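You operate a simulated robot arm through the tools that you are given. There is no shell and no other tool.

You run a simulated robot arm. Do the job below in one go: nothing can be reset, and whatever is moved stays where it is left.

Task
Change the blue relay that the yellow card names for the teal one with its number.
Fine: yellow switch off first, on again last; the old relay goes into the free holder on the blue panel; the other relays stay; the door stays propped; leave machine 4's switch. Where these are worked on the way, their far stop is far enough and under half their travel is too little: yellow switch.

It is judged by the outcome, as a careful person would: the job done as asked, and still so three seconds after it is handed in. It fails if anything else is knocked over, pushed out of place, dropped, spilled or broken.

Robot
A 7-joint arm with a fingered hand, fixed in place. Base frame: the origin is on the floor under the middle of its stand, x ahead of it, y to its left, z up. Units: cm, degrees, N and s.
It reaches about 108.5 cm from its shoulder. Its first joint turns from -166.0 to 166.0 degrees. Payload 3.7 kg.
The tool frame sits at the grasp point between the pads (the TCP): z along the fingers, y along the line on which they close. The tips reach 2.5 cm beyond it. The gripper opens to 8.8 cm; its body begins 2.9 cm behind the TCP. The gripper is a hand of 5 fingers: y runs from the thumb to the fingers, the wrist lies at [-1.3, -10.6, -17.4] in the tool frame, and closing takes about 1.5 s.
Orientation is that of the tool frame in the base frame, as a unit quaternion [x, y, z, w]. With the fingers straight down and the wrist toward the robot, the tool's x, y and z point along [0, 1, 0], [1, 0, 0] and [0, 0, -1] of the base frame.

Tools
- The arm moves only by the tool arm_command. Its argument "moves" is a list that holds one entry, the list of rows, each a list of 6 numbers: the shift along the base's x, y, z in cm, then the turn, a rotation vector about the base's x, y, z in degrees. In form: [[[dx, dy, dz, rx, ry, rz], ...]]. A call has 1 to 20 rows; each row shifts and turns the commanded pose from where the row before left it. "fingers" is the gripper command, from -1 (fully open) to 1 (shut), values between in proportion, set as the call begins (left out, the last holds). Each row takes 0.2 s and may step no farther than 5 cm and 8.6 degrees from the row before; otherwise, or with a gripper value out of range, the whole call is refused. A pose out of reach is approached as far as the arm can. The call stops where the force on the tool passes 40 N (or 10 N more than at its start, if that is more) or the arm is blocked; 0.2 s more then pass. The fingers move at their own pace (about 10.8 cm/s each) and stop on an object; they squeeze with about 25 N. The grip force told is the motor's: it shows also when the fingers shut on nothing. Time passes only in rows, and 0.2 s behind the last, so rows that do not move let the fingers close. It gives the time, the measured TCP pose, the force on the tool (base axes), the opening and the grip force at its end, in the units of the frame above (readings bear some noise), with the torque about the TCP (base axes, N m) and any sound that the robot's microphone picked up.
- Cameras (640 x 400 px; columns grow to the right, rows downward): "scene" is fixed at [5.06, -49.89, 180.91]; the picture's right is [0.64, -0.77, 0.00], its down [-0.52, -0.43, -0.74] and it looks along [0.57, 0.47, -0.67] (base axes); focal length 324 px, centre (320, 200). "wrist" rides on the gripper at [5.9, -7.9, -10.5] in the tool frame; the picture's right is [-0.73, 0.32, -0.61], its down [-0.62, -0.68, 0.38] and it looks along [-0.29, 0.66, 0.70] (tool axes); focal length 234 px, centre (320, 200). There is no depth. A picture from a camera that has moved, and an enlarged one, comes with that camera's place and axes in the base frame and with its lens.
- snapshot(camera): a new picture of that camera. It takes no simulated time.
- curl_fingers(index, middle, ring, little, thumb_bend, thumb_turn): sets how far each is bent, from 0 (flat) to 1 (curled in); at 0.3 the hand is open as for a grip, at 0.7 the pads meet at the TCP. One left out holds its place. A second passes; each finger stops where it meets its share of the squeeze, and holds until it gets a number again. A gripper value or a shape takes the hand back. It gives what a move gives, with no picture; readings hold the bend of each and the force on index, middle, ring, little, thumb and palm. thumb_turn goes from beside the hand (0) to across from the fingers (1), as for a grip.
- preshape(shape): the hand has 5 fingers and takes this shape, open, in about a second: jaw (thumb against the fingers, like two jaws); tri (thumb and two fingers); tip (a fingertip pinch); poke (one finger out to press); point (the index stretched); flat (the hand flat); cup (the hand cupped); fist (a fist). The gripper value then closes the fingers along that shape, each until it touches; the sizes above hold for jaw. It gives what a move gives, with no picture.
- zoom(camera, box): a new picture of the part [left, top, right, bottom] of that camera's present view, enlarged. It takes no simulated time.
- hand_in(): hands the job in; it is judged then, once.

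Nothing tells you positions but the pictures and the camera data. Unless the task says otherwise, let go and move clear before handing in.

The tools are called after "Emit:" as name(argument=value, ...) on one line, values as JSON. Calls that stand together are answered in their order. arm_command: Moves the arm, as the interface text tells. Its arguments: {"type":"object","properties":{"moves":{"type":"array"},"fingers":{"type":"number"}},"required":["moves"]} The other tools are called the same way: preshape (shape) gives the hand a shape; curl_fingers (index, middle, ring, little, thumb_bend, thumb_turn) moves the fingers one by one; snapshot (camera) takes a picture; zoom (camera, box) takes an enlarged picture of a part of a camera's view; hand_in () hands the job in.

At the start:

```text
clock: 0.0
ee_pos: [56.13, 17.73, 134.9]
orientation: [0.707, 0.707, 0.0, 0.0]
ft_force: [0.4, -0.9, -0.8]
moment: [-0.02, -0.01, 0.0]
grip_width: 8.78
finger_force: 0.0
shape: jaw
bend: [0.3, 0.3, 0.3, 0.3, 0.3, 0.98]
finger forces: [0.1, 0.0, 0.2, 0.0, 0.0, 0.1]
```

scene: 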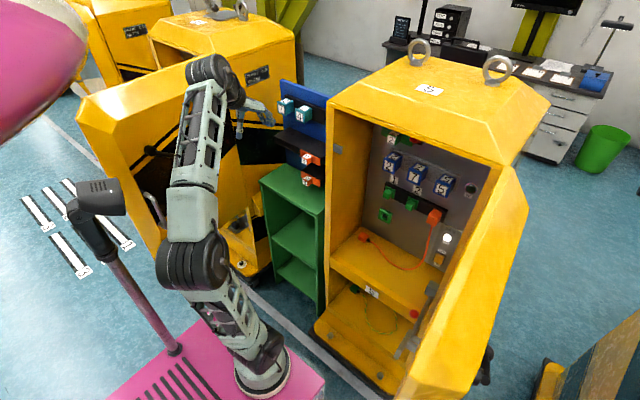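
wrist: 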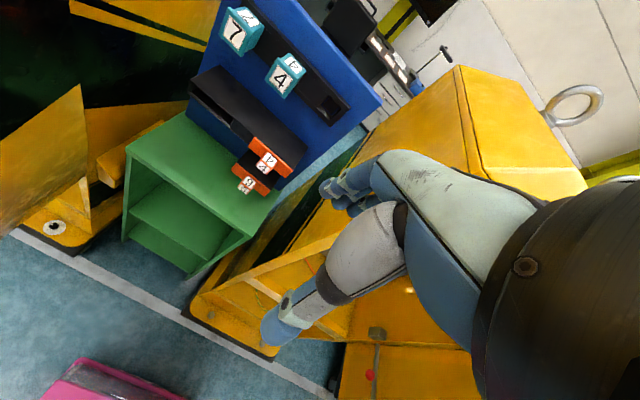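

I see an open yellow cabinet with blue relays inside and a blue panel with teal and orange relays to its left. I'll zoom in to read the card and the numbers before moving.

Emit:
zoom(camera="scene", box=[350, 110, 490, 200])

Emit:
zoom(camera="scene", box=[350, 180, 490, 300])

Emit:
zoom(camera="scene", box=[260, 70, 340, 200])

Emit:
zoom(camera="scene", box=[320, 220, 480, 380])

Emit:
zoom(camera="scene", box=[380, 30, 540, 130])

```text
4.44 times, centred on (420, 155) of scene
camera zoom: at [5.06, -49.89, 180.91], right [0.64, -0.77, 0.0], down [-0.52, -0.43, -0.74], along [0.57, 0.47, -0.67], focal length 1442 px, centre (-124, 400)
```

zoom: 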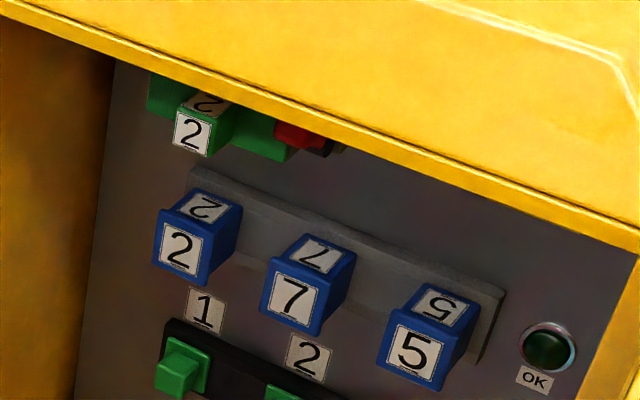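

```text
3.33 times, centred on (420, 240) of scene
camera zoom: at [5.06, -49.89, 180.91], right [0.64, -0.77, 0.0], down [-0.52, -0.43, -0.74], along [0.57, 0.47, -0.67], focal length 1082 px, centre (-13, 67)
```

zoom: 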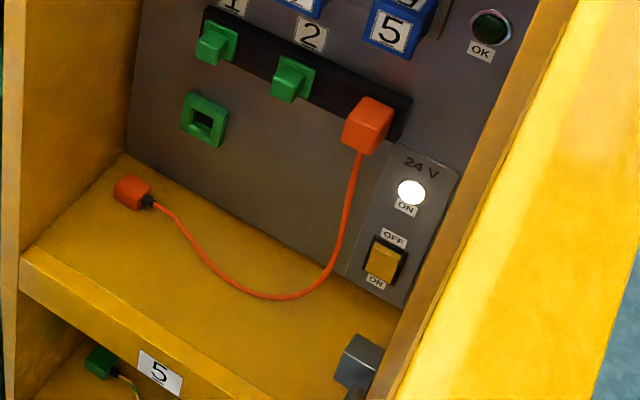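

```text
3.08 times, centred on (300, 135) of scene
camera zoom: at [5.06, -49.89, 180.91], right [0.64, -0.77, 0.0], down [-0.52, -0.43, -0.74], along [0.57, 0.47, -0.67], focal length 998 px, centre (382, 400)
```

zoom: 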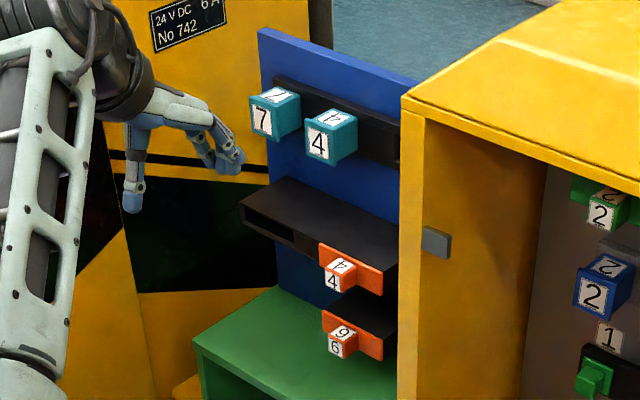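

```text
2.50 times, centred on (400, 300) of scene
camera zoom: at [5.06, -49.89, 180.91], right [0.64, -0.77, 0.0], down [-0.52, -0.43, -0.74], along [0.57, 0.47, -0.67], focal length 811 px, centre (120, -50)
```

zoom: 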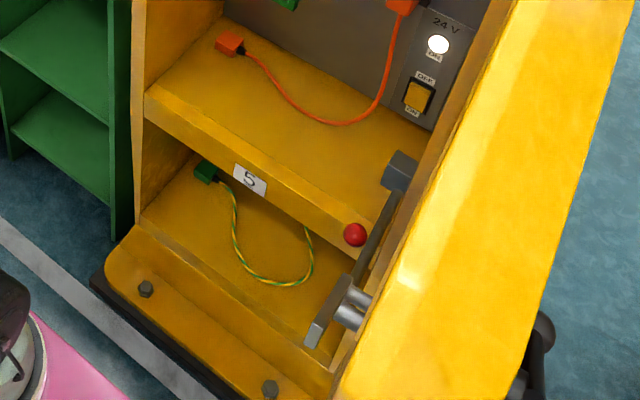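

```text
4.00 times, centred on (460, 80) of scene
camera zoom: at [5.06, -49.89, 180.91], right [0.64, -0.77, 0.0], down [-0.52, -0.43, -0.74], along [0.57, 0.47, -0.67], focal length 1298 px, centre (-240, 680)
```

zoom: 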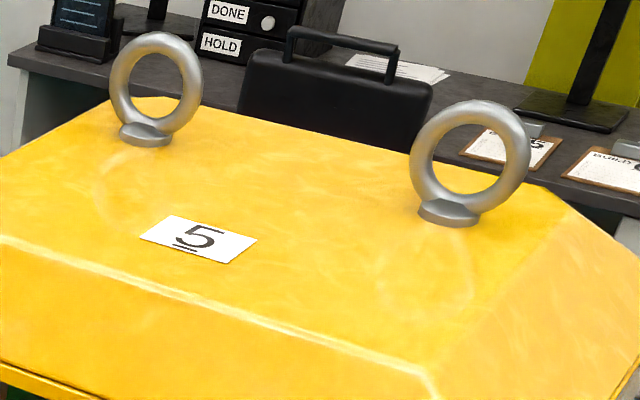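

The open machine is number 5, with blue relays 2, 7 and 5; the blue panel holds teal 7 and 4 and what looks like an empty third holder. I still need to find the yellow card, so I'll look over the rest of the scene.

Emit:
zoom(camera="scene", box=[380, 0, 640, 130])

Emit:
zoom(camera="scene", box=[60, 0, 320, 160])

Emit:
zoom(camera="scene", box=[0, 160, 200, 400])

Emit:
zoom(camera="scene", box=[130, 130, 330, 300])

Emit:
zoom(camera="scene", box=[440, 240, 640, 400])

Emit:
zoom(camera="wrist", box=[180, 0, 400, 200])

```text
2.46 times, centred on (510, 65) of scene
camera zoom: at [5.06, -49.89, 180.91], right [0.64, -0.77, 0.0], down [-0.52, -0.43, -0.74], along [0.57, 0.47, -0.67], focal length 799 px, centre (-148, 532)
```

zoom: 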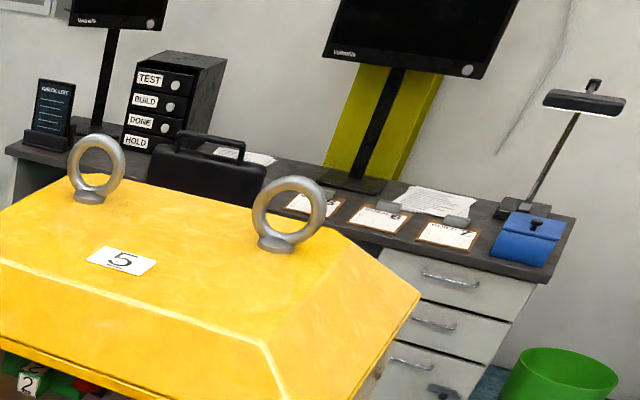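

```text
2.46 times, centred on (190, 80) of scene
camera zoom: at [5.06, -49.89, 180.91], right [0.64, -0.77, 0.0], down [-0.52, -0.43, -0.74], along [0.57, 0.47, -0.67], focal length 799 px, centre (640, 495)
```

zoom: 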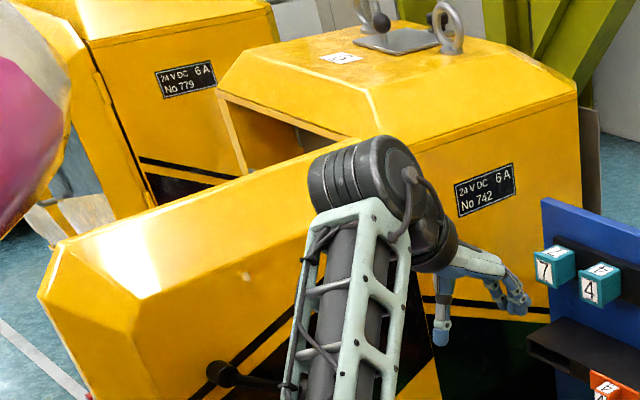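

```text
1.67 times, centred on (100, 280) of scene
camera zoom: at [5.06, -49.89, 180.91], right [0.64, -0.77, 0.0], down [-0.52, -0.43, -0.74], along [0.57, 0.47, -0.67], focal length 541 px, centre (687, 67)
```

zoom: 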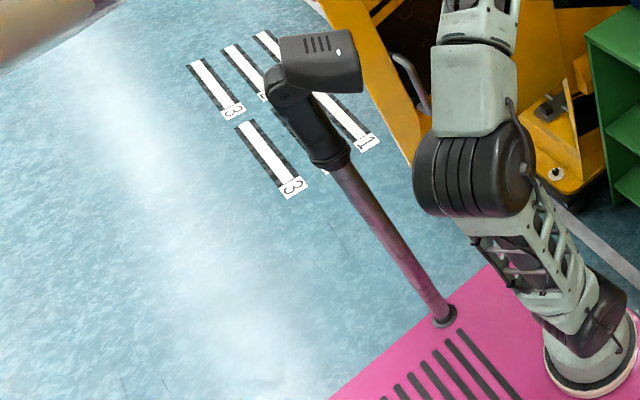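

```text
2.35 times, centred on (230, 215) of scene
camera zoom: at [5.06, -49.89, 180.91], right [0.64, -0.77, 0.0], down [-0.52, -0.43, -0.74], along [0.57, 0.47, -0.67], focal length 764 px, centre (532, 165)
```

zoom: 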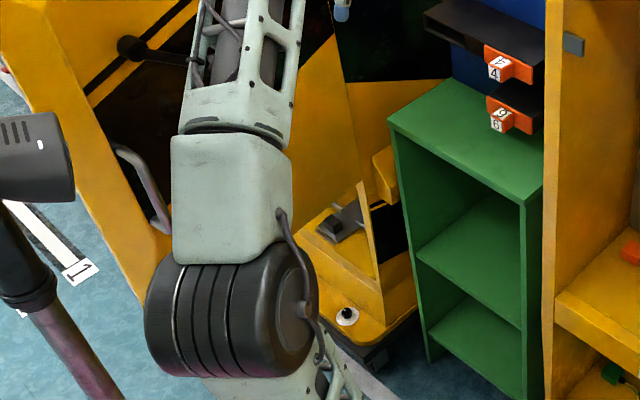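

```text
2.50 times, centred on (540, 320) of scene
camera zoom: at [5.06, -49.89, 180.91], right [0.64, -0.77, 0.0], down [-0.52, -0.43, -0.74], along [0.57, 0.47, -0.67], focal length 811 px, centre (-230, -100)
```

zoom: 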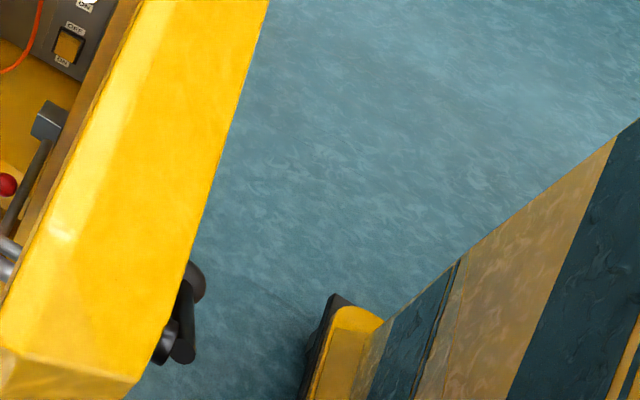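

```text
2.00 times, centred on (290, 100) of wrist
camera zoom: at [48.22, 23.61, 145.41], right [0.32, -0.73, 0.61], down [-0.68, -0.62, -0.38], along [0.66, -0.29, -0.7], focal length 468 px, centre (380, 400)
```

zoom: 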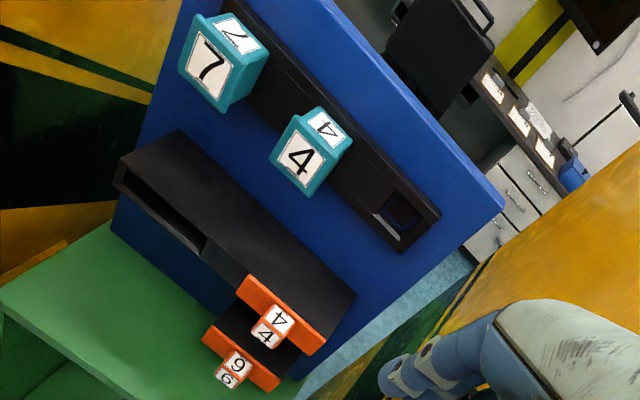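

Only teal 7 and 4 are available, and the third black socket on the blue panel is free. I'm zooming further to find the yellow card (desk, machine tops, door inside).

Emit:
zoom(camera="scene", box=[480, 40, 640, 120])

Emit:
zoom(camera="scene", box=[380, 0, 480, 60])

Emit:
zoom(camera="scene", box=[160, 0, 310, 80])

Emit:
zoom(camera="scene", box=[420, 160, 500, 300])

Emit:
zoom(camera="wrist", box=[320, 0, 640, 200])

Emit:
zoom(camera="wrist", box=[0, 200, 400, 400])

```text
4.00 times, centred on (560, 80) of scene
camera zoom: at [5.06, -49.89, 180.91], right [0.64, -0.77, 0.0], down [-0.52, -0.43, -0.74], along [0.57, 0.47, -0.67], focal length 1298 px, centre (-640, 680)
```

zoom: 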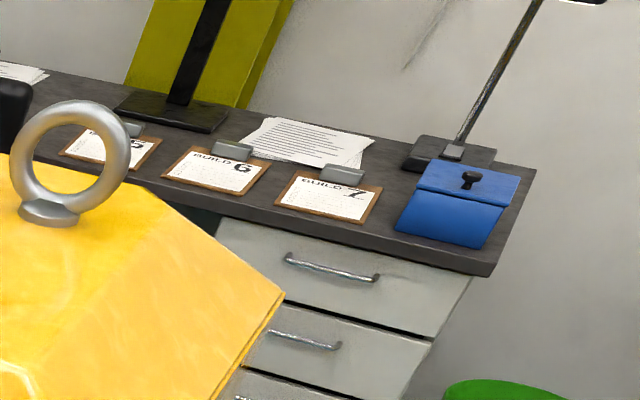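

```text
6.40 times, centred on (430, 30) of scene
camera zoom: at [5.06, -49.89, 180.91], right [0.64, -0.77, 0.0], down [-0.52, -0.43, -0.74], along [0.57, 0.47, -0.67], focal length 2077 px, centre (-384, 1288)
```

zoom: 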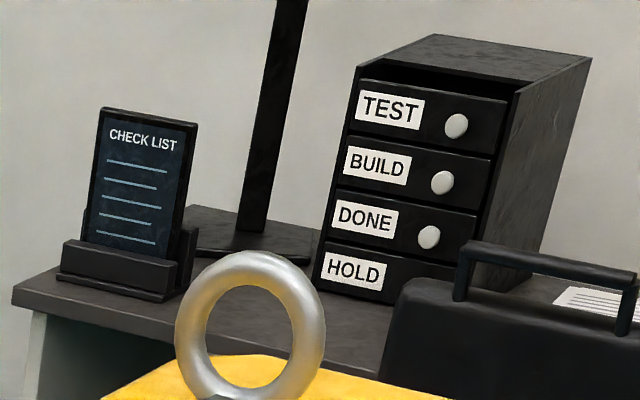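

```text
4.27 times, centred on (235, 40) of scene
camera zoom: at [5.06, -49.89, 180.91], right [0.64, -0.77, 0.0], down [-0.52, -0.43, -0.74], along [0.57, 0.47, -0.67], focal length 1384 px, centre (683, 883)
```

zoom: 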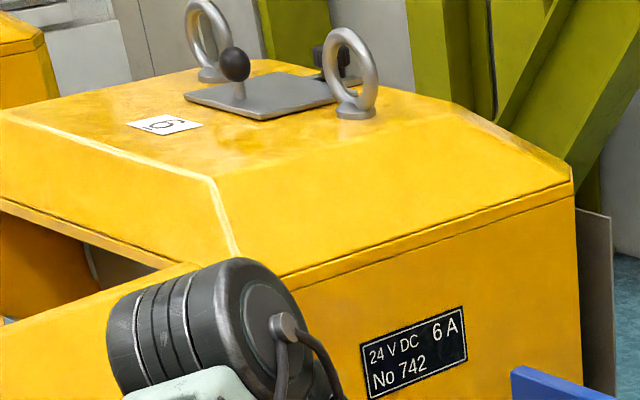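

```text
2.86 times, centred on (460, 230) of scene
camera zoom: at [5.06, -49.89, 180.91], right [0.64, -0.77, 0.0], down [-0.52, -0.43, -0.74], along [0.57, 0.47, -0.67], focal length 927 px, centre (-80, 114)
```

zoom: 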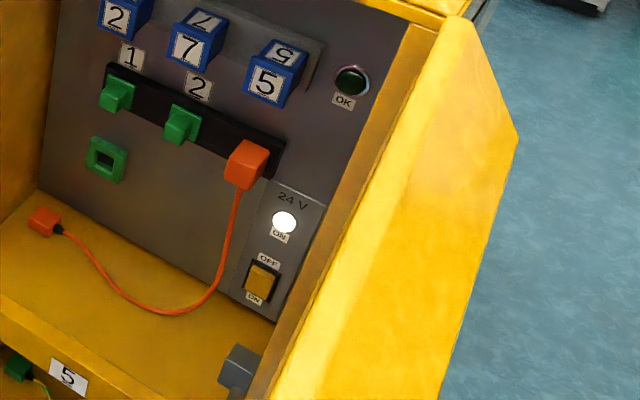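

```text
2.00 times, centred on (480, 100) of wrist
camera zoom: at [48.22, 23.61, 145.41], right [0.32, -0.73, 0.61], down [-0.68, -0.62, -0.38], along [0.66, -0.29, -0.7], focal length 468 px, centre (0, 400)
```

zoom: 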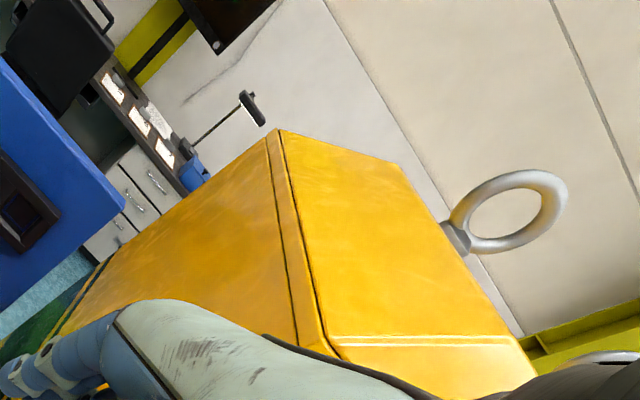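

```text
1.60 times, centred on (200, 300) of wrist
camera zoom: at [48.22, 23.61, 145.41], right [0.32, -0.73, 0.61], down [-0.68, -0.62, -0.38], along [0.66, -0.29, -0.7], focal length 375 px, centre (512, 40)
```

zoom: 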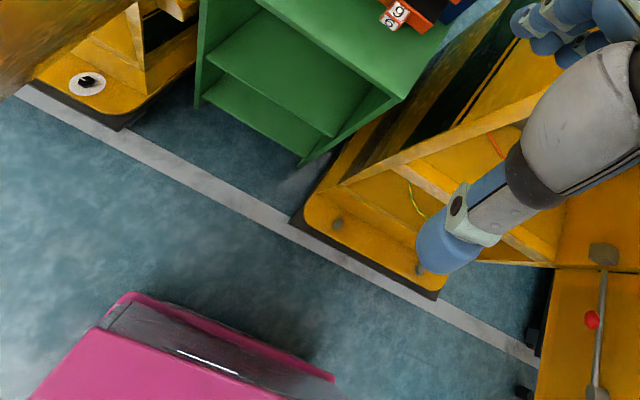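

Triangulating: machine 5's panel is at about x=92 with blue relays at y≈-12, -21, -30 (z≈117), and teal 7/4/free holder at y≈40/30/20 (z≈120). The yellow card isn't visible yet, so I'll zoom at more places before moving.

Emit:
zoom(camera="scene", box=[190, 15, 240, 45])

Emit:
zoom(camera="scene", box=[200, 200, 280, 280])

Emit:
zoom(camera="scene", box=[420, 215, 460, 280])

Emit:
zoom(camera="scene", box=[0, 0, 160, 160])

Emit:
zoom(camera="wrist", box=[300, 200, 500, 400])

Emit:
zoom(camera="wrist", box=[0, 0, 200, 200])

```text
12.80 times, centred on (215, 30) of scene
camera zoom: at [5.06, -49.89, 180.91], right [0.64, -0.77, 0.0], down [-0.52, -0.43, -0.74], along [0.57, 0.47, -0.67], focal length 4154 px, centre (1664, 2376)
```

zoom: 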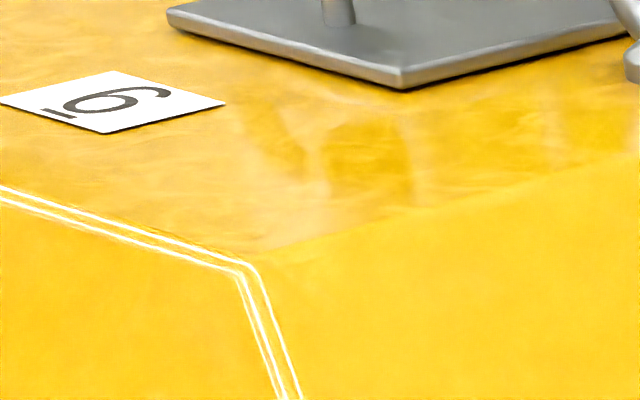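

```text
5.00 times, centred on (240, 240) of scene
camera zoom: at [5.06, -49.89, 180.91], right [0.64, -0.77, 0.0], down [-0.52, -0.43, -0.74], along [0.57, 0.47, -0.67], focal length 1622 px, centre (720, 0)
```

zoom: 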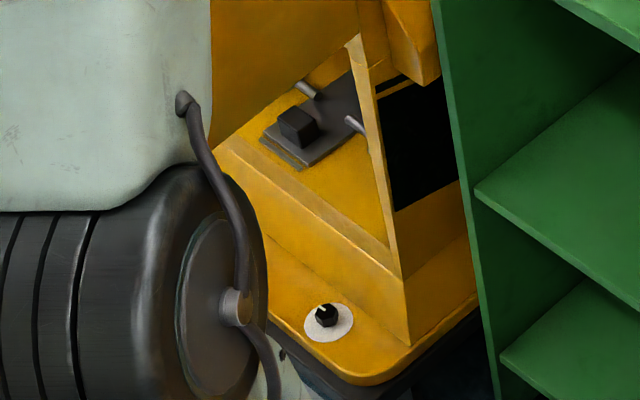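

```text
6.15 times, centred on (440, 248) of scene
camera zoom: at [5.06, -49.89, 180.91], right [0.64, -0.77, 0.0], down [-0.52, -0.43, -0.74], along [0.57, 0.47, -0.67], focal length 1997 px, centre (-418, -92)
```

zoom: 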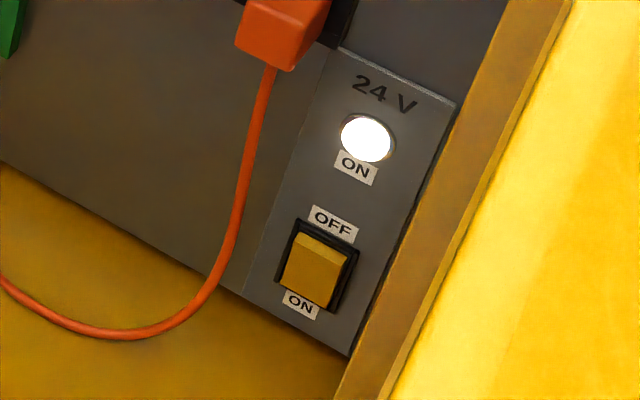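

```text
2.50 times, centred on (80, 80) of scene
camera zoom: at [5.06, -49.89, 180.91], right [0.64, -0.77, 0.0], down [-0.52, -0.43, -0.74], along [0.57, 0.47, -0.67], focal length 811 px, centre (920, 500)
```

zoom: 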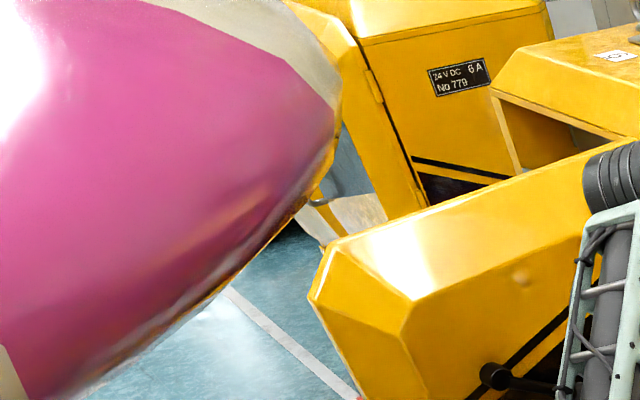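

```text
2.00 times, centred on (400, 300) of wrist
camera zoom: at [48.22, 23.61, 145.41], right [0.32, -0.73, 0.61], down [-0.68, -0.62, -0.38], along [0.66, -0.29, -0.7], focal length 468 px, centre (160, 0)
```

zoom: 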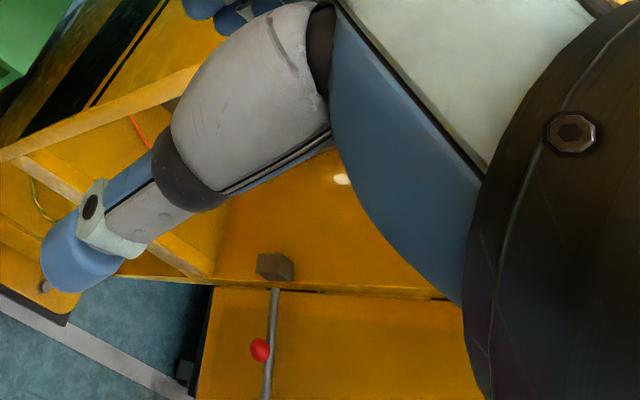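

```text
2.00 times, centred on (100, 100) of wrist
camera zoom: at [48.22, 23.61, 145.41], right [0.32, -0.73, 0.61], down [-0.68, -0.62, -0.38], along [0.66, -0.29, -0.7], focal length 468 px, centre (760, 400)
```

zoom: 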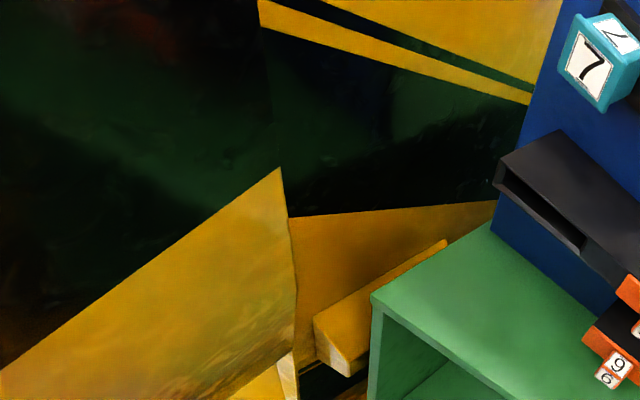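

The machine on the left is number 6, and machine 4 must be the striped one at the right. The card is probably on the inside of machine 5's door or high inside the cabinet, so I'll turn the hand to point ahead with the wrist camera looking right and take a look.

Emit:
arm_command(moves=[[[0, -2, -1, 4.94, -4.94, -4.94], [0, -2, -1, 4.94, -4.94, -4.94], [0, -2, -1, 4.94, -4.94, -4.94], [0, -2, -1, 4.94, -4.94, -4.94], [0, -2, -1, 4.94, -4.94, -4.94], [0, -2, -1, 4.94, -4.94, -4.94], [0, -2, -1, 4.94, -4.94, -4.94], [0, -2, -1, 4.94, -4.94, -4.94], [0, -2, -1, 4.94, -4.94, -4.94], [0, -2, -1, 4.94, -4.94, -4.94], [0, -1, -1, 4.94, -4.94, -4.94], [0, 0, -1, 4.94, -4.94, -4.94], [0, 0, -1, 4.94, -4.94, -4.94], [0, 0, -1, 4.94, -4.94, -4.94]]])

Emit:
snapshot(camera="scene")

Emit:
snapshot(camera="wrist")

```text
clock: 3.0
ee_pos: [56.4, -3.38, 120.36]
orientation: [0.72, 0.039, 0.682, -0.12]
ft_force: [0.2, -0.3, 0.0]
moment: [0.01, 0.0, -0.01]
grip_width: 8.76
finger_force: 0.0
shape: jaw
bend: [0.3, 0.3, 0.3, 0.3, 0.3, 0.98]
finger forces: [0.1, 0.0, 0.1, 0.0, 0.1, 0.0]
stopped in row 14: the arm was blocked; the commanded pose is now the measured one
```

```text
taken
```

scene: 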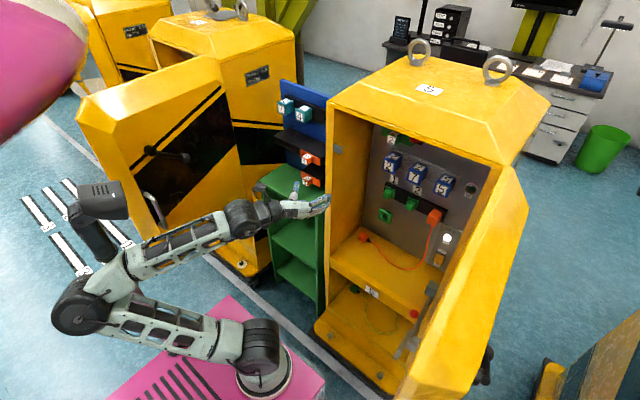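

```text
taken
camera wrist: at [44.89, 1.25, 127.53], right [-0.57, -0.37, -0.73], down [0.18, 0.81, -0.55], along [0.8, -0.45, -0.39], focal length 234 px, centre (320, 200)
```

wrist: 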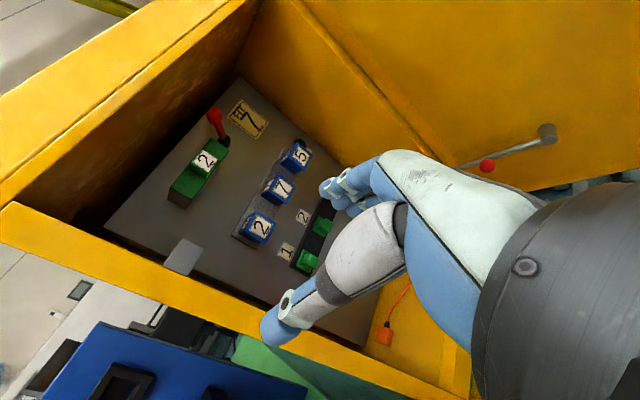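

A yellowish card is on the panel above the relays; I'll zoom in to read it. The last row was blocked (probably a joint limit), with no contact force.

Emit:
zoom(camera="wrist", box=[190, 80, 330, 180])

Emit:
zoom(camera="wrist", box=[100, 80, 360, 300])

Emit:
zoom(camera="wrist", box=[380, 80, 640, 220])

Emit:
zoom(camera="scene", box=[220, 160, 360, 260])

```text
4.00 times, centred on (260, 130) of wrist
camera zoom: at [44.89, 1.25, 127.53], right [-0.57, -0.37, -0.73], down [0.18, 0.81, -0.55], along [0.8, -0.45, -0.39], focal length 937 px, centre (560, 480)
```

zoom: 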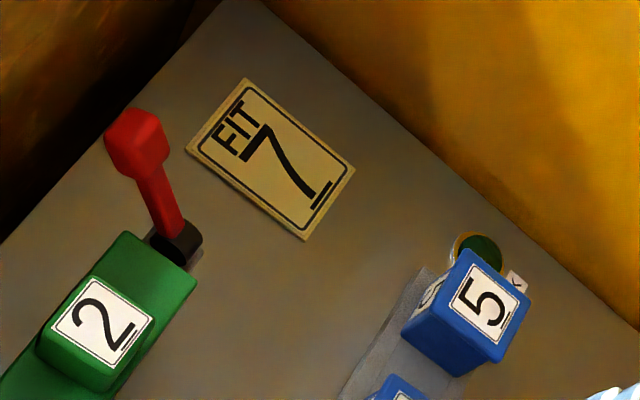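

```text
1.82 times, centred on (230, 190) of wrist
camera zoom: at [44.89, 1.25, 127.53], right [-0.57, -0.37, -0.73], down [0.18, 0.81, -0.55], along [0.8, -0.45, -0.39], focal length 426 px, centre (484, 218)
```

zoom: 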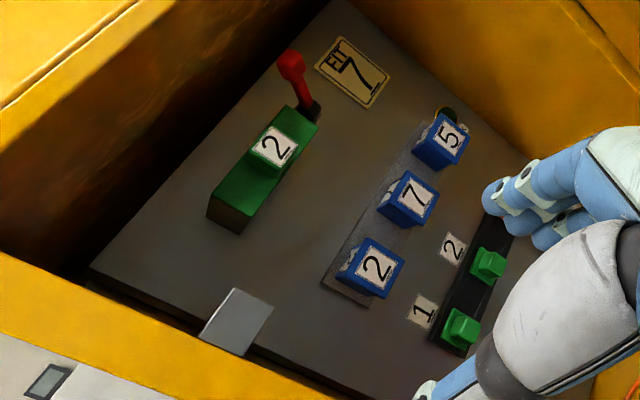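

```text
2.46 times, centred on (510, 150) of wrist
camera zoom: at [44.89, 1.25, 127.53], right [-0.57, -0.37, -0.73], down [0.18, 0.81, -0.55], along [0.8, -0.45, -0.39], focal length 576 px, centre (-148, 323)
```

zoom: 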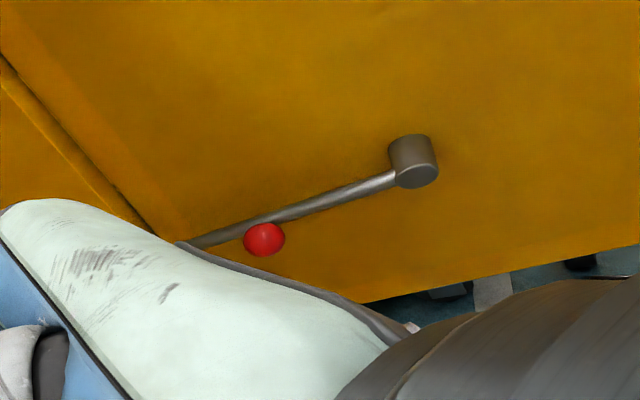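

```text
4.00 times, centred on (290, 210) of scene
camera zoom: at [5.06, -49.89, 180.91], right [0.64, -0.77, 0.0], down [-0.52, -0.43, -0.74], along [0.57, 0.47, -0.67], focal length 1298 px, centre (440, 160)
```

zoom: 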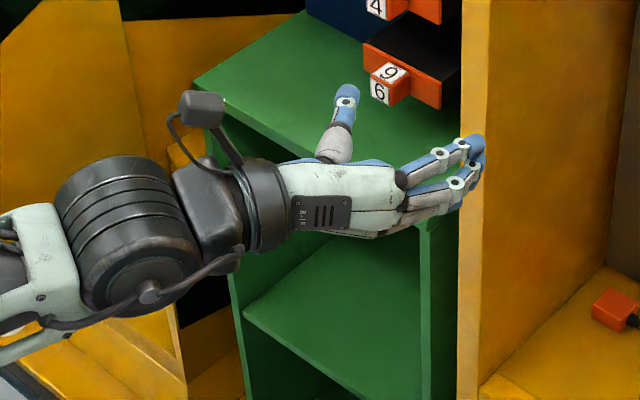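

The card reads "FIT 7", so blue 7 must be swapped for teal 7. Before going on I'll check whether the elbow is against the post on the stand, which may have caused the block.

Emit:
zoom(camera="scene", box=[40, 160, 200, 360])

Emit:
zoom(camera="scene", box=[140, 240, 340, 400])

```text
2.00 times, centred on (120, 260) of scene
camera zoom: at [5.06, -49.89, 180.91], right [0.64, -0.77, 0.0], down [-0.52, -0.43, -0.74], along [0.57, 0.47, -0.67], focal length 649 px, centre (720, 80)
```

zoom: 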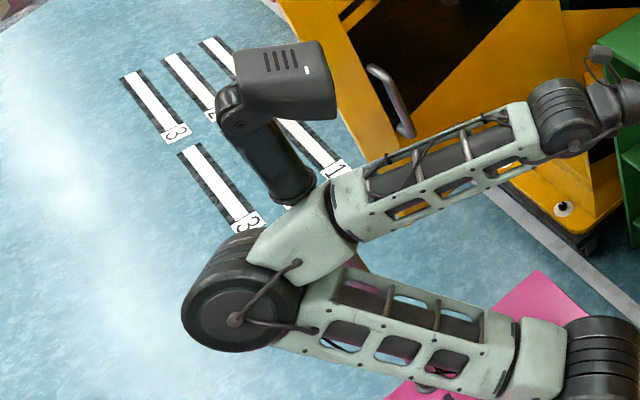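

```text
2.50 times, centred on (240, 320) of scene
camera zoom: at [5.06, -49.89, 180.91], right [0.64, -0.77, 0.0], down [-0.52, -0.43, -0.74], along [0.57, 0.47, -0.67], focal length 811 px, centre (520, -100)
```

zoom: 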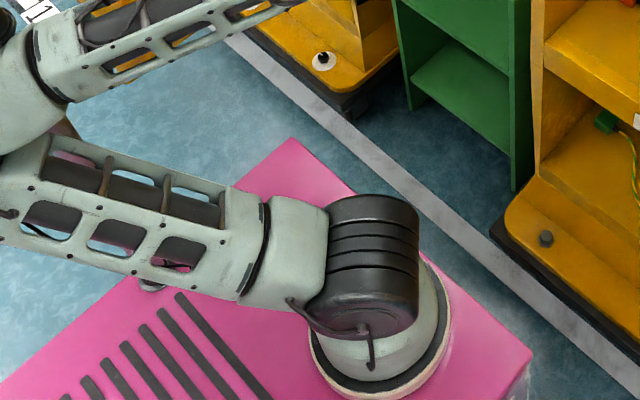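

The post on the stand is close behind the elbow, so I'll move forward, away from it, while rolling the hand so that the thumb comes underneath and the fingers on top (this grip keeps clear of the neighbouring relays).

Emit:
arm_command(moves=[[[1, -1.5, 0, -8, 0, 0], [1, -2, 0, -8, 0, 0], [1, -2, 0, -8, 0, 0], [1, -2, 0, -8, 0, 0], [1, -2, 0, -8, 0, 0]]])

Emit:
snapshot(camera="scene")

```text
clock: 4.2
ee_pos: [61.91, -10.98, 120.7]
orientation: [0.713, 0.278, 0.626, 0.149]
ft_force: [-0.1, 0.7, -0.1]
moment: [-0.01, -0.02, -0.02]
grip_width: 8.81
finger_force: 0.0
shape: jaw
bend: [0.3, 0.3, 0.3, 0.3, 0.3, 0.98]
finger forces: [0.0, 0.0, 0.0, 0.0, 0.0, 0.0]
```

```text
taken
```

scene: 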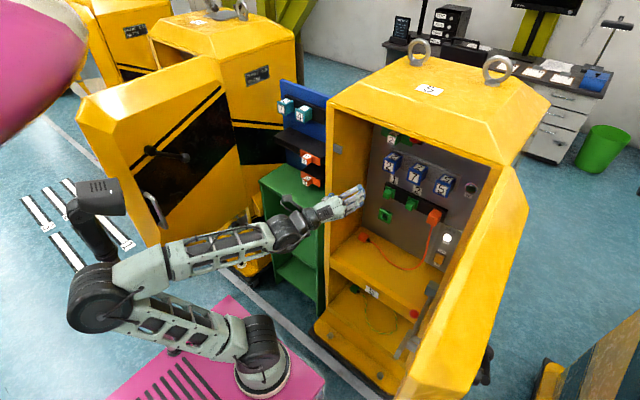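

The arm moved freely and the elbow now has more room. I'll form the poke shape here, in the open, to see where the pressing finger sits relative to the tool frame.

Emit:
preshape(shape="poke")

Emit:
snapshot(camera="wrist")

Emit:
zoom(camera="scene", box=[270, 150, 390, 250])

```text
clock: 5.1
ee_pos: [61.95, -10.99, 120.51]
orientation: [0.714, 0.276, 0.626, 0.148]
ft_force: [0.3, 0.6, -0.9]
moment: [0.03, 0.0, 0.04]
grip_width: 0.04
finger_force: 0.1
shape: poke
bend: [0.7, 0.7, 0.99, 0.99, 1.0, 1.0]
finger forces: [0.0, 0.0, 0.0, 0.0, 0.0, 0.0]
```

```text
taken
camera wrist: at [50.41, -2.57, 122.78], right [-0.57, -0.76, -0.3], down [0.19, 0.24, -0.95], along [0.8, -0.6, 0.01], focal length 234 px, centre (320, 200)
```

wrist: 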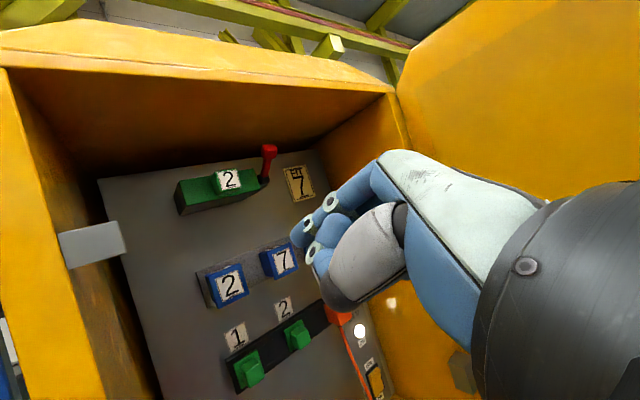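

```text
4.00 times, centred on (330, 200) of scene
camera zoom: at [5.06, -49.89, 180.91], right [0.64, -0.77, 0.0], down [-0.52, -0.43, -0.74], along [0.57, 0.47, -0.67], focal length 1298 px, centre (280, 200)
```

zoom: 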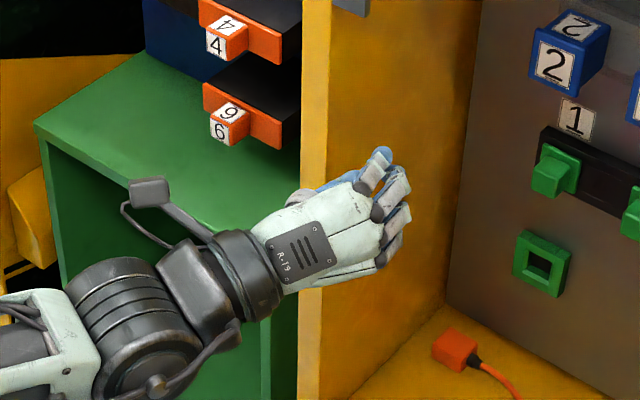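

Emit:
zoom(camera="wrist", box=[270, 150, 430, 310])

Emit:
zoom(camera="wrist", box=[320, 290, 420, 400])

Emit:
zoom(camera="wrist", box=[160, 130, 340, 270])

```text
2.50 times, centred on (350, 230) of wrist
camera zoom: at [50.41, -2.57, 122.78], right [-0.57, -0.76, -0.3], down [0.19, 0.24, -0.95], along [0.8, -0.6, 0.01], focal length 585 px, centre (245, 125)
```

zoom: 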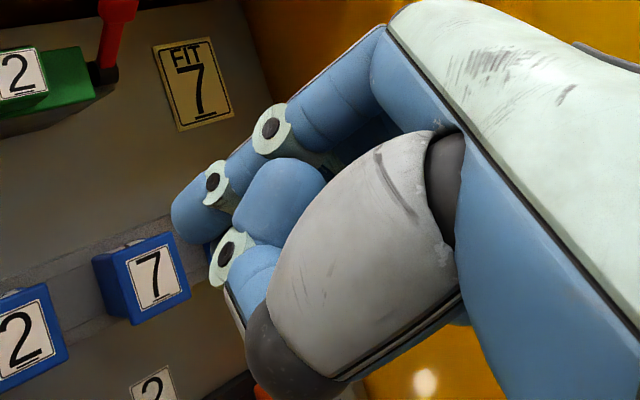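

```text
3.64 times, centred on (370, 345) of wrist
camera zoom: at [50.41, -2.57, 122.78], right [-0.57, -0.76, -0.3], down [0.19, 0.24, -0.95], along [0.8, -0.6, 0.01], focal length 852 px, centre (138, -327)
```

zoom: 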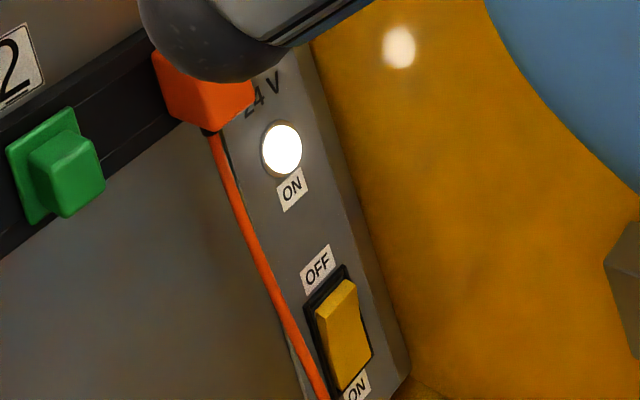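

```text
2.86 times, centred on (250, 200) of wrist
camera zoom: at [50.41, -2.57, 122.78], right [-0.57, -0.76, -0.3], down [0.19, 0.24, -0.95], along [0.8, -0.6, 0.01], focal length 669 px, centre (520, 200)
```

zoom: 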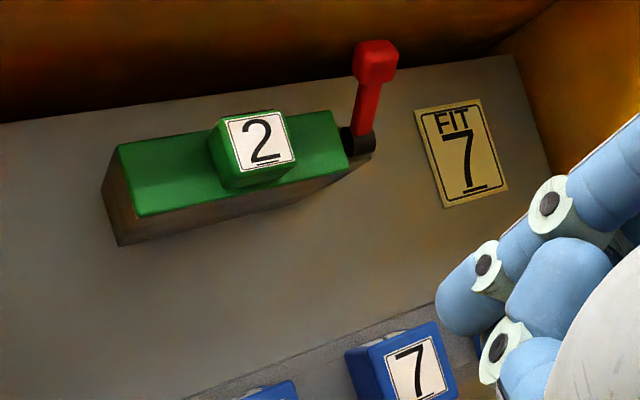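

The switch is a rocker whose OFF (top) half stands out now, at about (96, -36, 78), with the orange cable hanging just left of it and the right wall at y≈-40. I'll extend only the index finger and turn the hand to point down-forward for pressing.

Emit:
curl_fingers(index=0.6, middle=1, ring=1, little=1, thumb_bend=1, thumb_turn=1)

Emit:
arm_command(moves=[[[0.57, -1.57, -2.2, 4.87, 3.91, -5.22], [0.57, -1.57, -2.2, 4.87, 3.91, -5.22], [0.57, -1.57, -2.2, 4.87, 3.91, -5.22], [0.57, -1.57, -2.2, 4.87, 3.91, -5.22], [0.57, -1.57, -2.2, 4.87, 3.91, -5.22], [0.57, -1.57, -2.2, 4.87, 3.91, -5.22], [0.57, -1.57, -2.2, 4.87, 3.91, -5.22]]])

Emit:
snapshot(camera="scene")

Emit:
snapshot(camera="wrist")

```text
clock: 6.1
ee_pos: [61.84, -10.98, 120.62]
orientation: [0.714, 0.277, 0.626, 0.148]
ft_force: [-0.1, -0.2, 0.4]
moment: [-0.02, 0.01, 0.0]
grip_width: 1.68
finger_force: 0.1
shape: fingers
bend: [0.39, 1.0, 1.0, 1.0, 1.0, 1.0]
finger forces: [0.1, 0.0, 0.0, 0.0, 0.0, 0.0]
```

```text
clock: 7.0
ee_pos: [65.57, -7.7, 112.41]
orientation: [0.81, 0.194, 0.553, 0.019]
ft_force: [1.1, 0.3, 0.1]
moment: [0.02, 0.0, 0.0]
grip_width: 1.63
finger_force: 0.1
shape: fingers
bend: [0.39, 1.0, 1.0, 1.0, 1.0, 1.0]
finger forces: [0.0, 0.0, 0.0, 0.0, 0.1, 0.0]
stopped in row 4: the arm was blocked; the commanded pose is now the measured one
```

```text
taken
```

scene: 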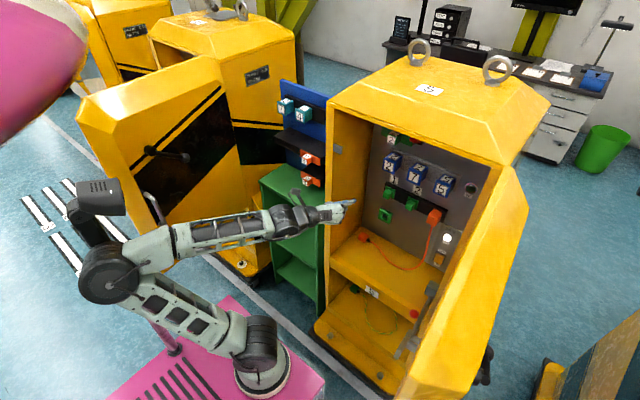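

```text
taken
camera wrist: at [55.67, -0.4, 119.79], right [-0.68, -0.65, -0.33], down [-0.05, 0.49, -0.87], along [0.73, -0.58, -0.37], focal length 234 px, centre (320, 200)
```

wrist: 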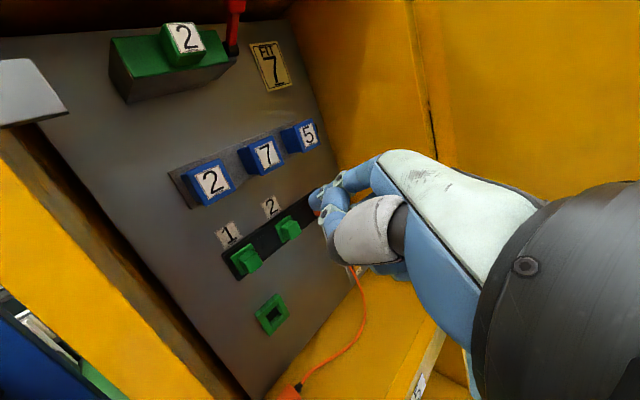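

The arm blocked again and I take the elbow to be touching the post behind it, so this roll direction is bad. I'll return toward the starting orientation (palm down, pitched forward-down), which keeps the elbow up and away from the post.

Emit:
arm_command(moves=[[[0.3, 0, 0.7, -7.3, 3.19, 1.15], [0.3, 0, 0.7, -7.3, 3.19, 1.15], [0.3, -0.5, 0.7, -7.3, 3.19, 1.15], [0.3, -1, 0.7, -7.3, 3.19, 1.15], [0, -1, 0.7, -7.3, 3.19, 1.15], [0, -1, 0.7, -7.3, 3.19, 1.15], [0, -1, 0.7, -7.3, 3.19, 1.15], [0, -1, 0.7, -7.3, 3.19, 1.15]]])

Emit:
snapshot(camera="scene")

Emit:
snapshot(camera="wrist")

```text
clock: 8.8
ee_pos: [66.67, -13.38, 118.0]
orientation: [0.778, 0.497, 0.204, 0.327]
ft_force: [-0.3, -0.3, 1.0]
moment: [0.0, 0.01, -0.02]
grip_width: 1.62
finger_force: 0.1
shape: fingers
bend: [0.39, 1.0, 1.0, 1.0, 0.99, 1.0]
finger forces: [0.0, 0.0, 0.1, 0.0, 0.1, 0.0]
```

```text
taken
```

scene: 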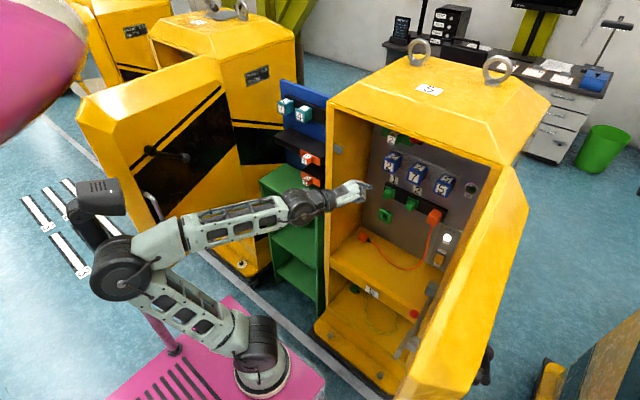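

```text
taken
camera wrist: at [57.43, -2.47, 119.83], right [-0.49, -0.57, 0.66], down [-0.45, -0.48, -0.75], along [0.74, -0.67, -0.02], focal length 234 px, centre (320, 200)
```

wrist: 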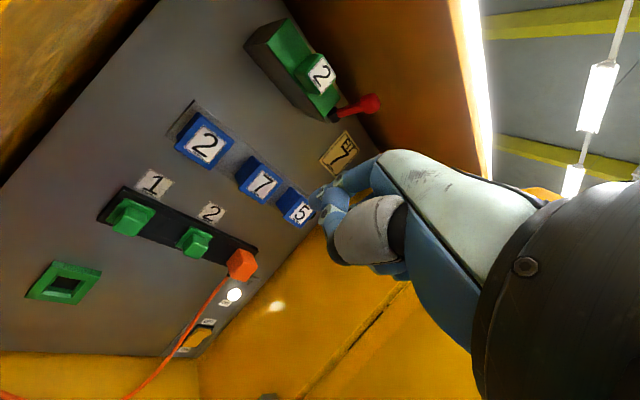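

No block this time, and the elbow has come forward from the post. The wrist camera now sees the whole panel well, so I'll zoom to refine positions of the switch, cable and relays.

Emit:
zoom(camera="wrist", box=[100, 200, 340, 400])

Emit:
zoom(camera="wrist", box=[150, 80, 390, 240])

```text
2.00 times, centred on (220, 300) of wrist
camera zoom: at [57.43, -2.47, 119.83], right [-0.49, -0.57, 0.66], down [-0.45, -0.48, -0.75], along [0.74, -0.67, -0.02], focal length 468 px, centre (520, 0)
```

zoom: 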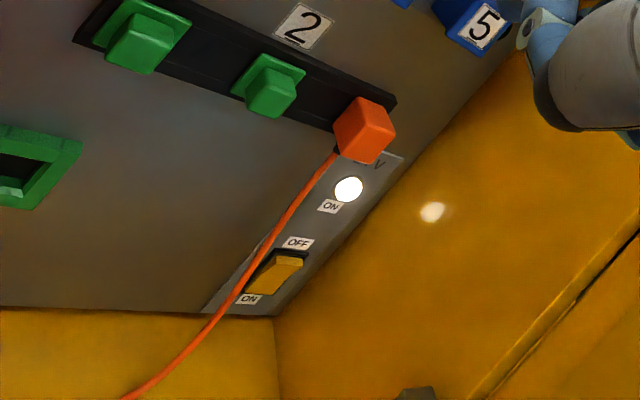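

```text
2.50 times, centred on (270, 160) of wrist
camera zoom: at [57.43, -2.47, 119.83], right [-0.49, -0.57, 0.66], down [-0.45, -0.48, -0.75], along [0.74, -0.67, -0.02], focal length 585 px, centre (445, 300)
```

zoom: 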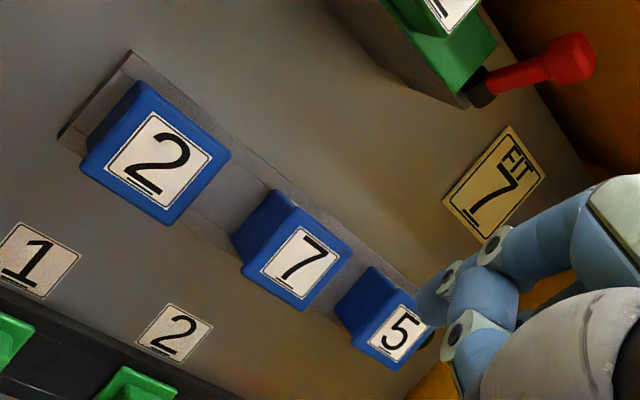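

Both views agree: switch centre ≈ (95.4, -36.0, 78.6), cable about (93.7, -32.6, 79) to its left. In this palm-down posture the little finger is on the wall side, so I'll try extending only that finger and look at how far it stands out.

Emit:
curl_fingers(index=1, middle=1, ring=1, little=0.35, thumb_bend=0.8, thumb_turn=1)

Emit:
zoom(camera="scene", box=[280, 150, 400, 240])

Emit:
zoom(camera="wrist", box=[260, 120, 460, 300])

```text
clock: 9.8
ee_pos: [66.67, -13.31, 118.09]
orientation: [0.778, 0.496, 0.205, 0.327]
ft_force: [-0.6, -0.3, -0.1]
moment: [-0.02, 0.02, 0.01]
grip_width: 0.0
finger_force: 0.1
shape: fingers
bend: [0.71, 1.0, 1.0, 0.35, 0.79, 1.0]
finger forces: [0.0, 0.0, 0.1, 0.1, 0.0, 0.0]
```

```text
4.44 times, centred on (340, 195) of scene
camera zoom: at [5.06, -49.89, 180.91], right [0.64, -0.77, 0.0], down [-0.52, -0.43, -0.74], along [0.57, 0.47, -0.67], focal length 1442 px, centre (231, 222)
```

zoom: 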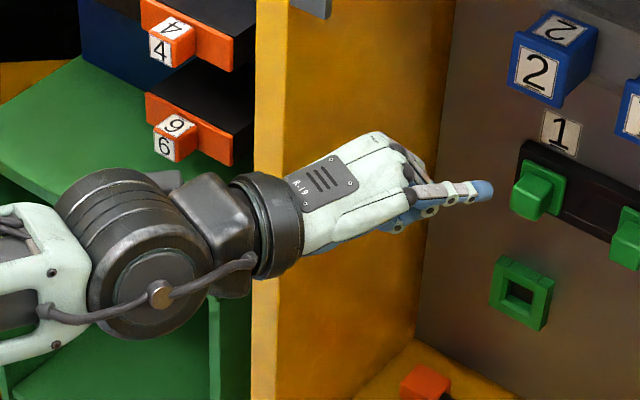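

```text
2.22 times, centred on (360, 210) of wrist
camera zoom: at [57.44, -2.46, 119.83], right [-0.49, -0.57, 0.66], down [-0.45, -0.48, -0.75], along [0.74, -0.67, -0.02], focal length 520 px, centre (231, 178)
```

zoom: 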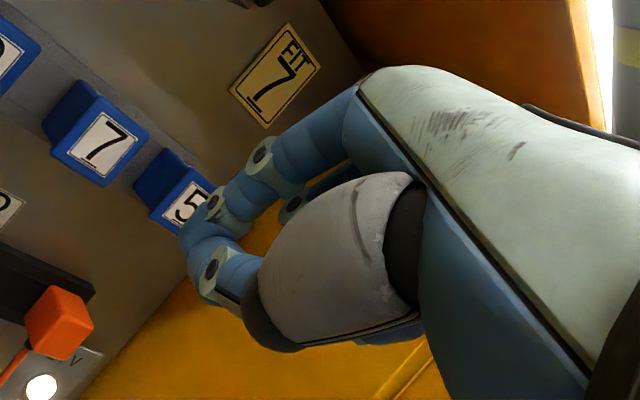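

The little finger stands out well ahead of the others. I'll tuck the index in fully, straighten the yaw, and swing the hand forward into the cabinet at mid height before going down to the switch.

Emit:
curl_fingers(index=1, thumb_bend=0.2)

Emit:
curl_fingers(index=1, middle=1, ring=1, thumb_bend=0.6)

Emit:
arm_command(moves=[[[2.2, -2.6, -2.5, 0, 1.75, 3.35], [2.2, -2.6, -2.5, 0, 1.75, 3.35], [2.2, -2.6, -2.5, 0, 1.75, 3.35], [2.2, -2.6, -2.5, 0, 1.75, 3.35], [2.2, -2.6, -2.5, 0, 0, 0]]])

Emit:
snapshot(camera="scene")

Emit:
snapshot(camera="wrist")

```text
clock: 10.8
ee_pos: [66.7, -13.38, 118.07]
orientation: [0.778, 0.496, 0.205, 0.327]
ft_force: [0.4, 0.6, -0.6]
moment: [-0.02, 0.01, 0.02]
grip_width: 5.57
finger_force: 0.1
shape: fingers
bend: [1.0, 1.0, 1.0, 0.35, 0.2, 0.97]
finger forces: [0.0, 0.0, 0.0, 0.0, 0.1, 0.0]
```

```text
clock: 11.8
ee_pos: [66.67, -13.22, 117.99]
orientation: [0.778, 0.497, 0.205, 0.326]
ft_force: [0.8, 0.1, -0.7]
moment: [-0.02, 0.02, -0.02]
grip_width: 4.02
finger_force: 0.0
shape: fingers
bend: [1.0, 1.0, 1.0, 0.35, 0.6, 1.0]
finger forces: [0.1, 0.0, 0.0, 0.1, 0.0, 0.0]
```

```text
clock: 13.0
ee_pos: [77.74, -26.3, 105.63]
orientation: [0.725, 0.603, 0.194, 0.27]
ft_force: [0.4, -0.5, 0.3]
moment: [0.02, -0.01, 0.01]
grip_width: 4.0
finger_force: 0.1
shape: fingers
bend: [1.0, 1.0, 1.0, 0.35, 0.6, 1.0]
finger forces: [0.0, 0.1, 0.0, 0.0, 0.0, 0.0]
```

```text
taken
```

scene: 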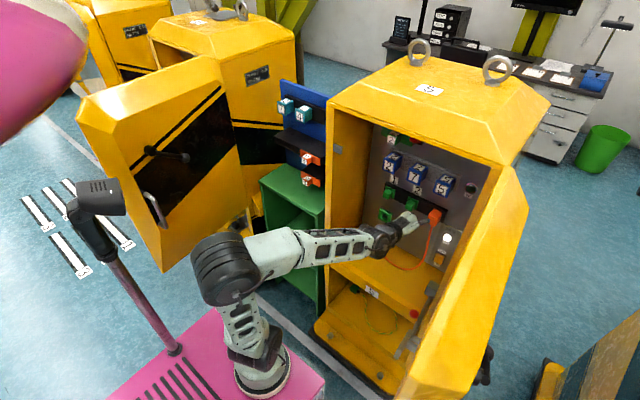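

```text
taken
camera wrist: at [66.44, -17.97, 108.58], right [-0.26, -0.66, 0.71], down [-0.41, -0.58, -0.7], along [0.87, -0.48, -0.12], focal length 234 px, centre (320, 200)
```

wrist: 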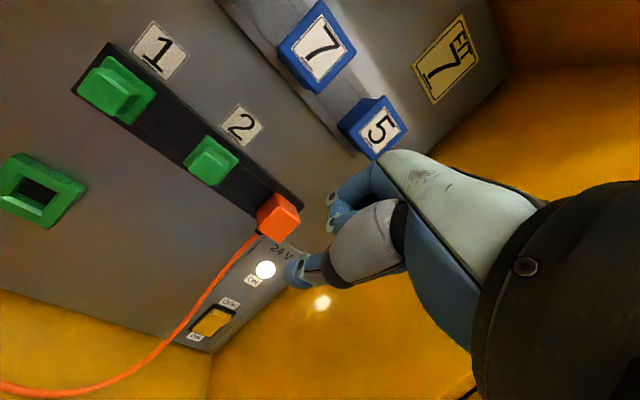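

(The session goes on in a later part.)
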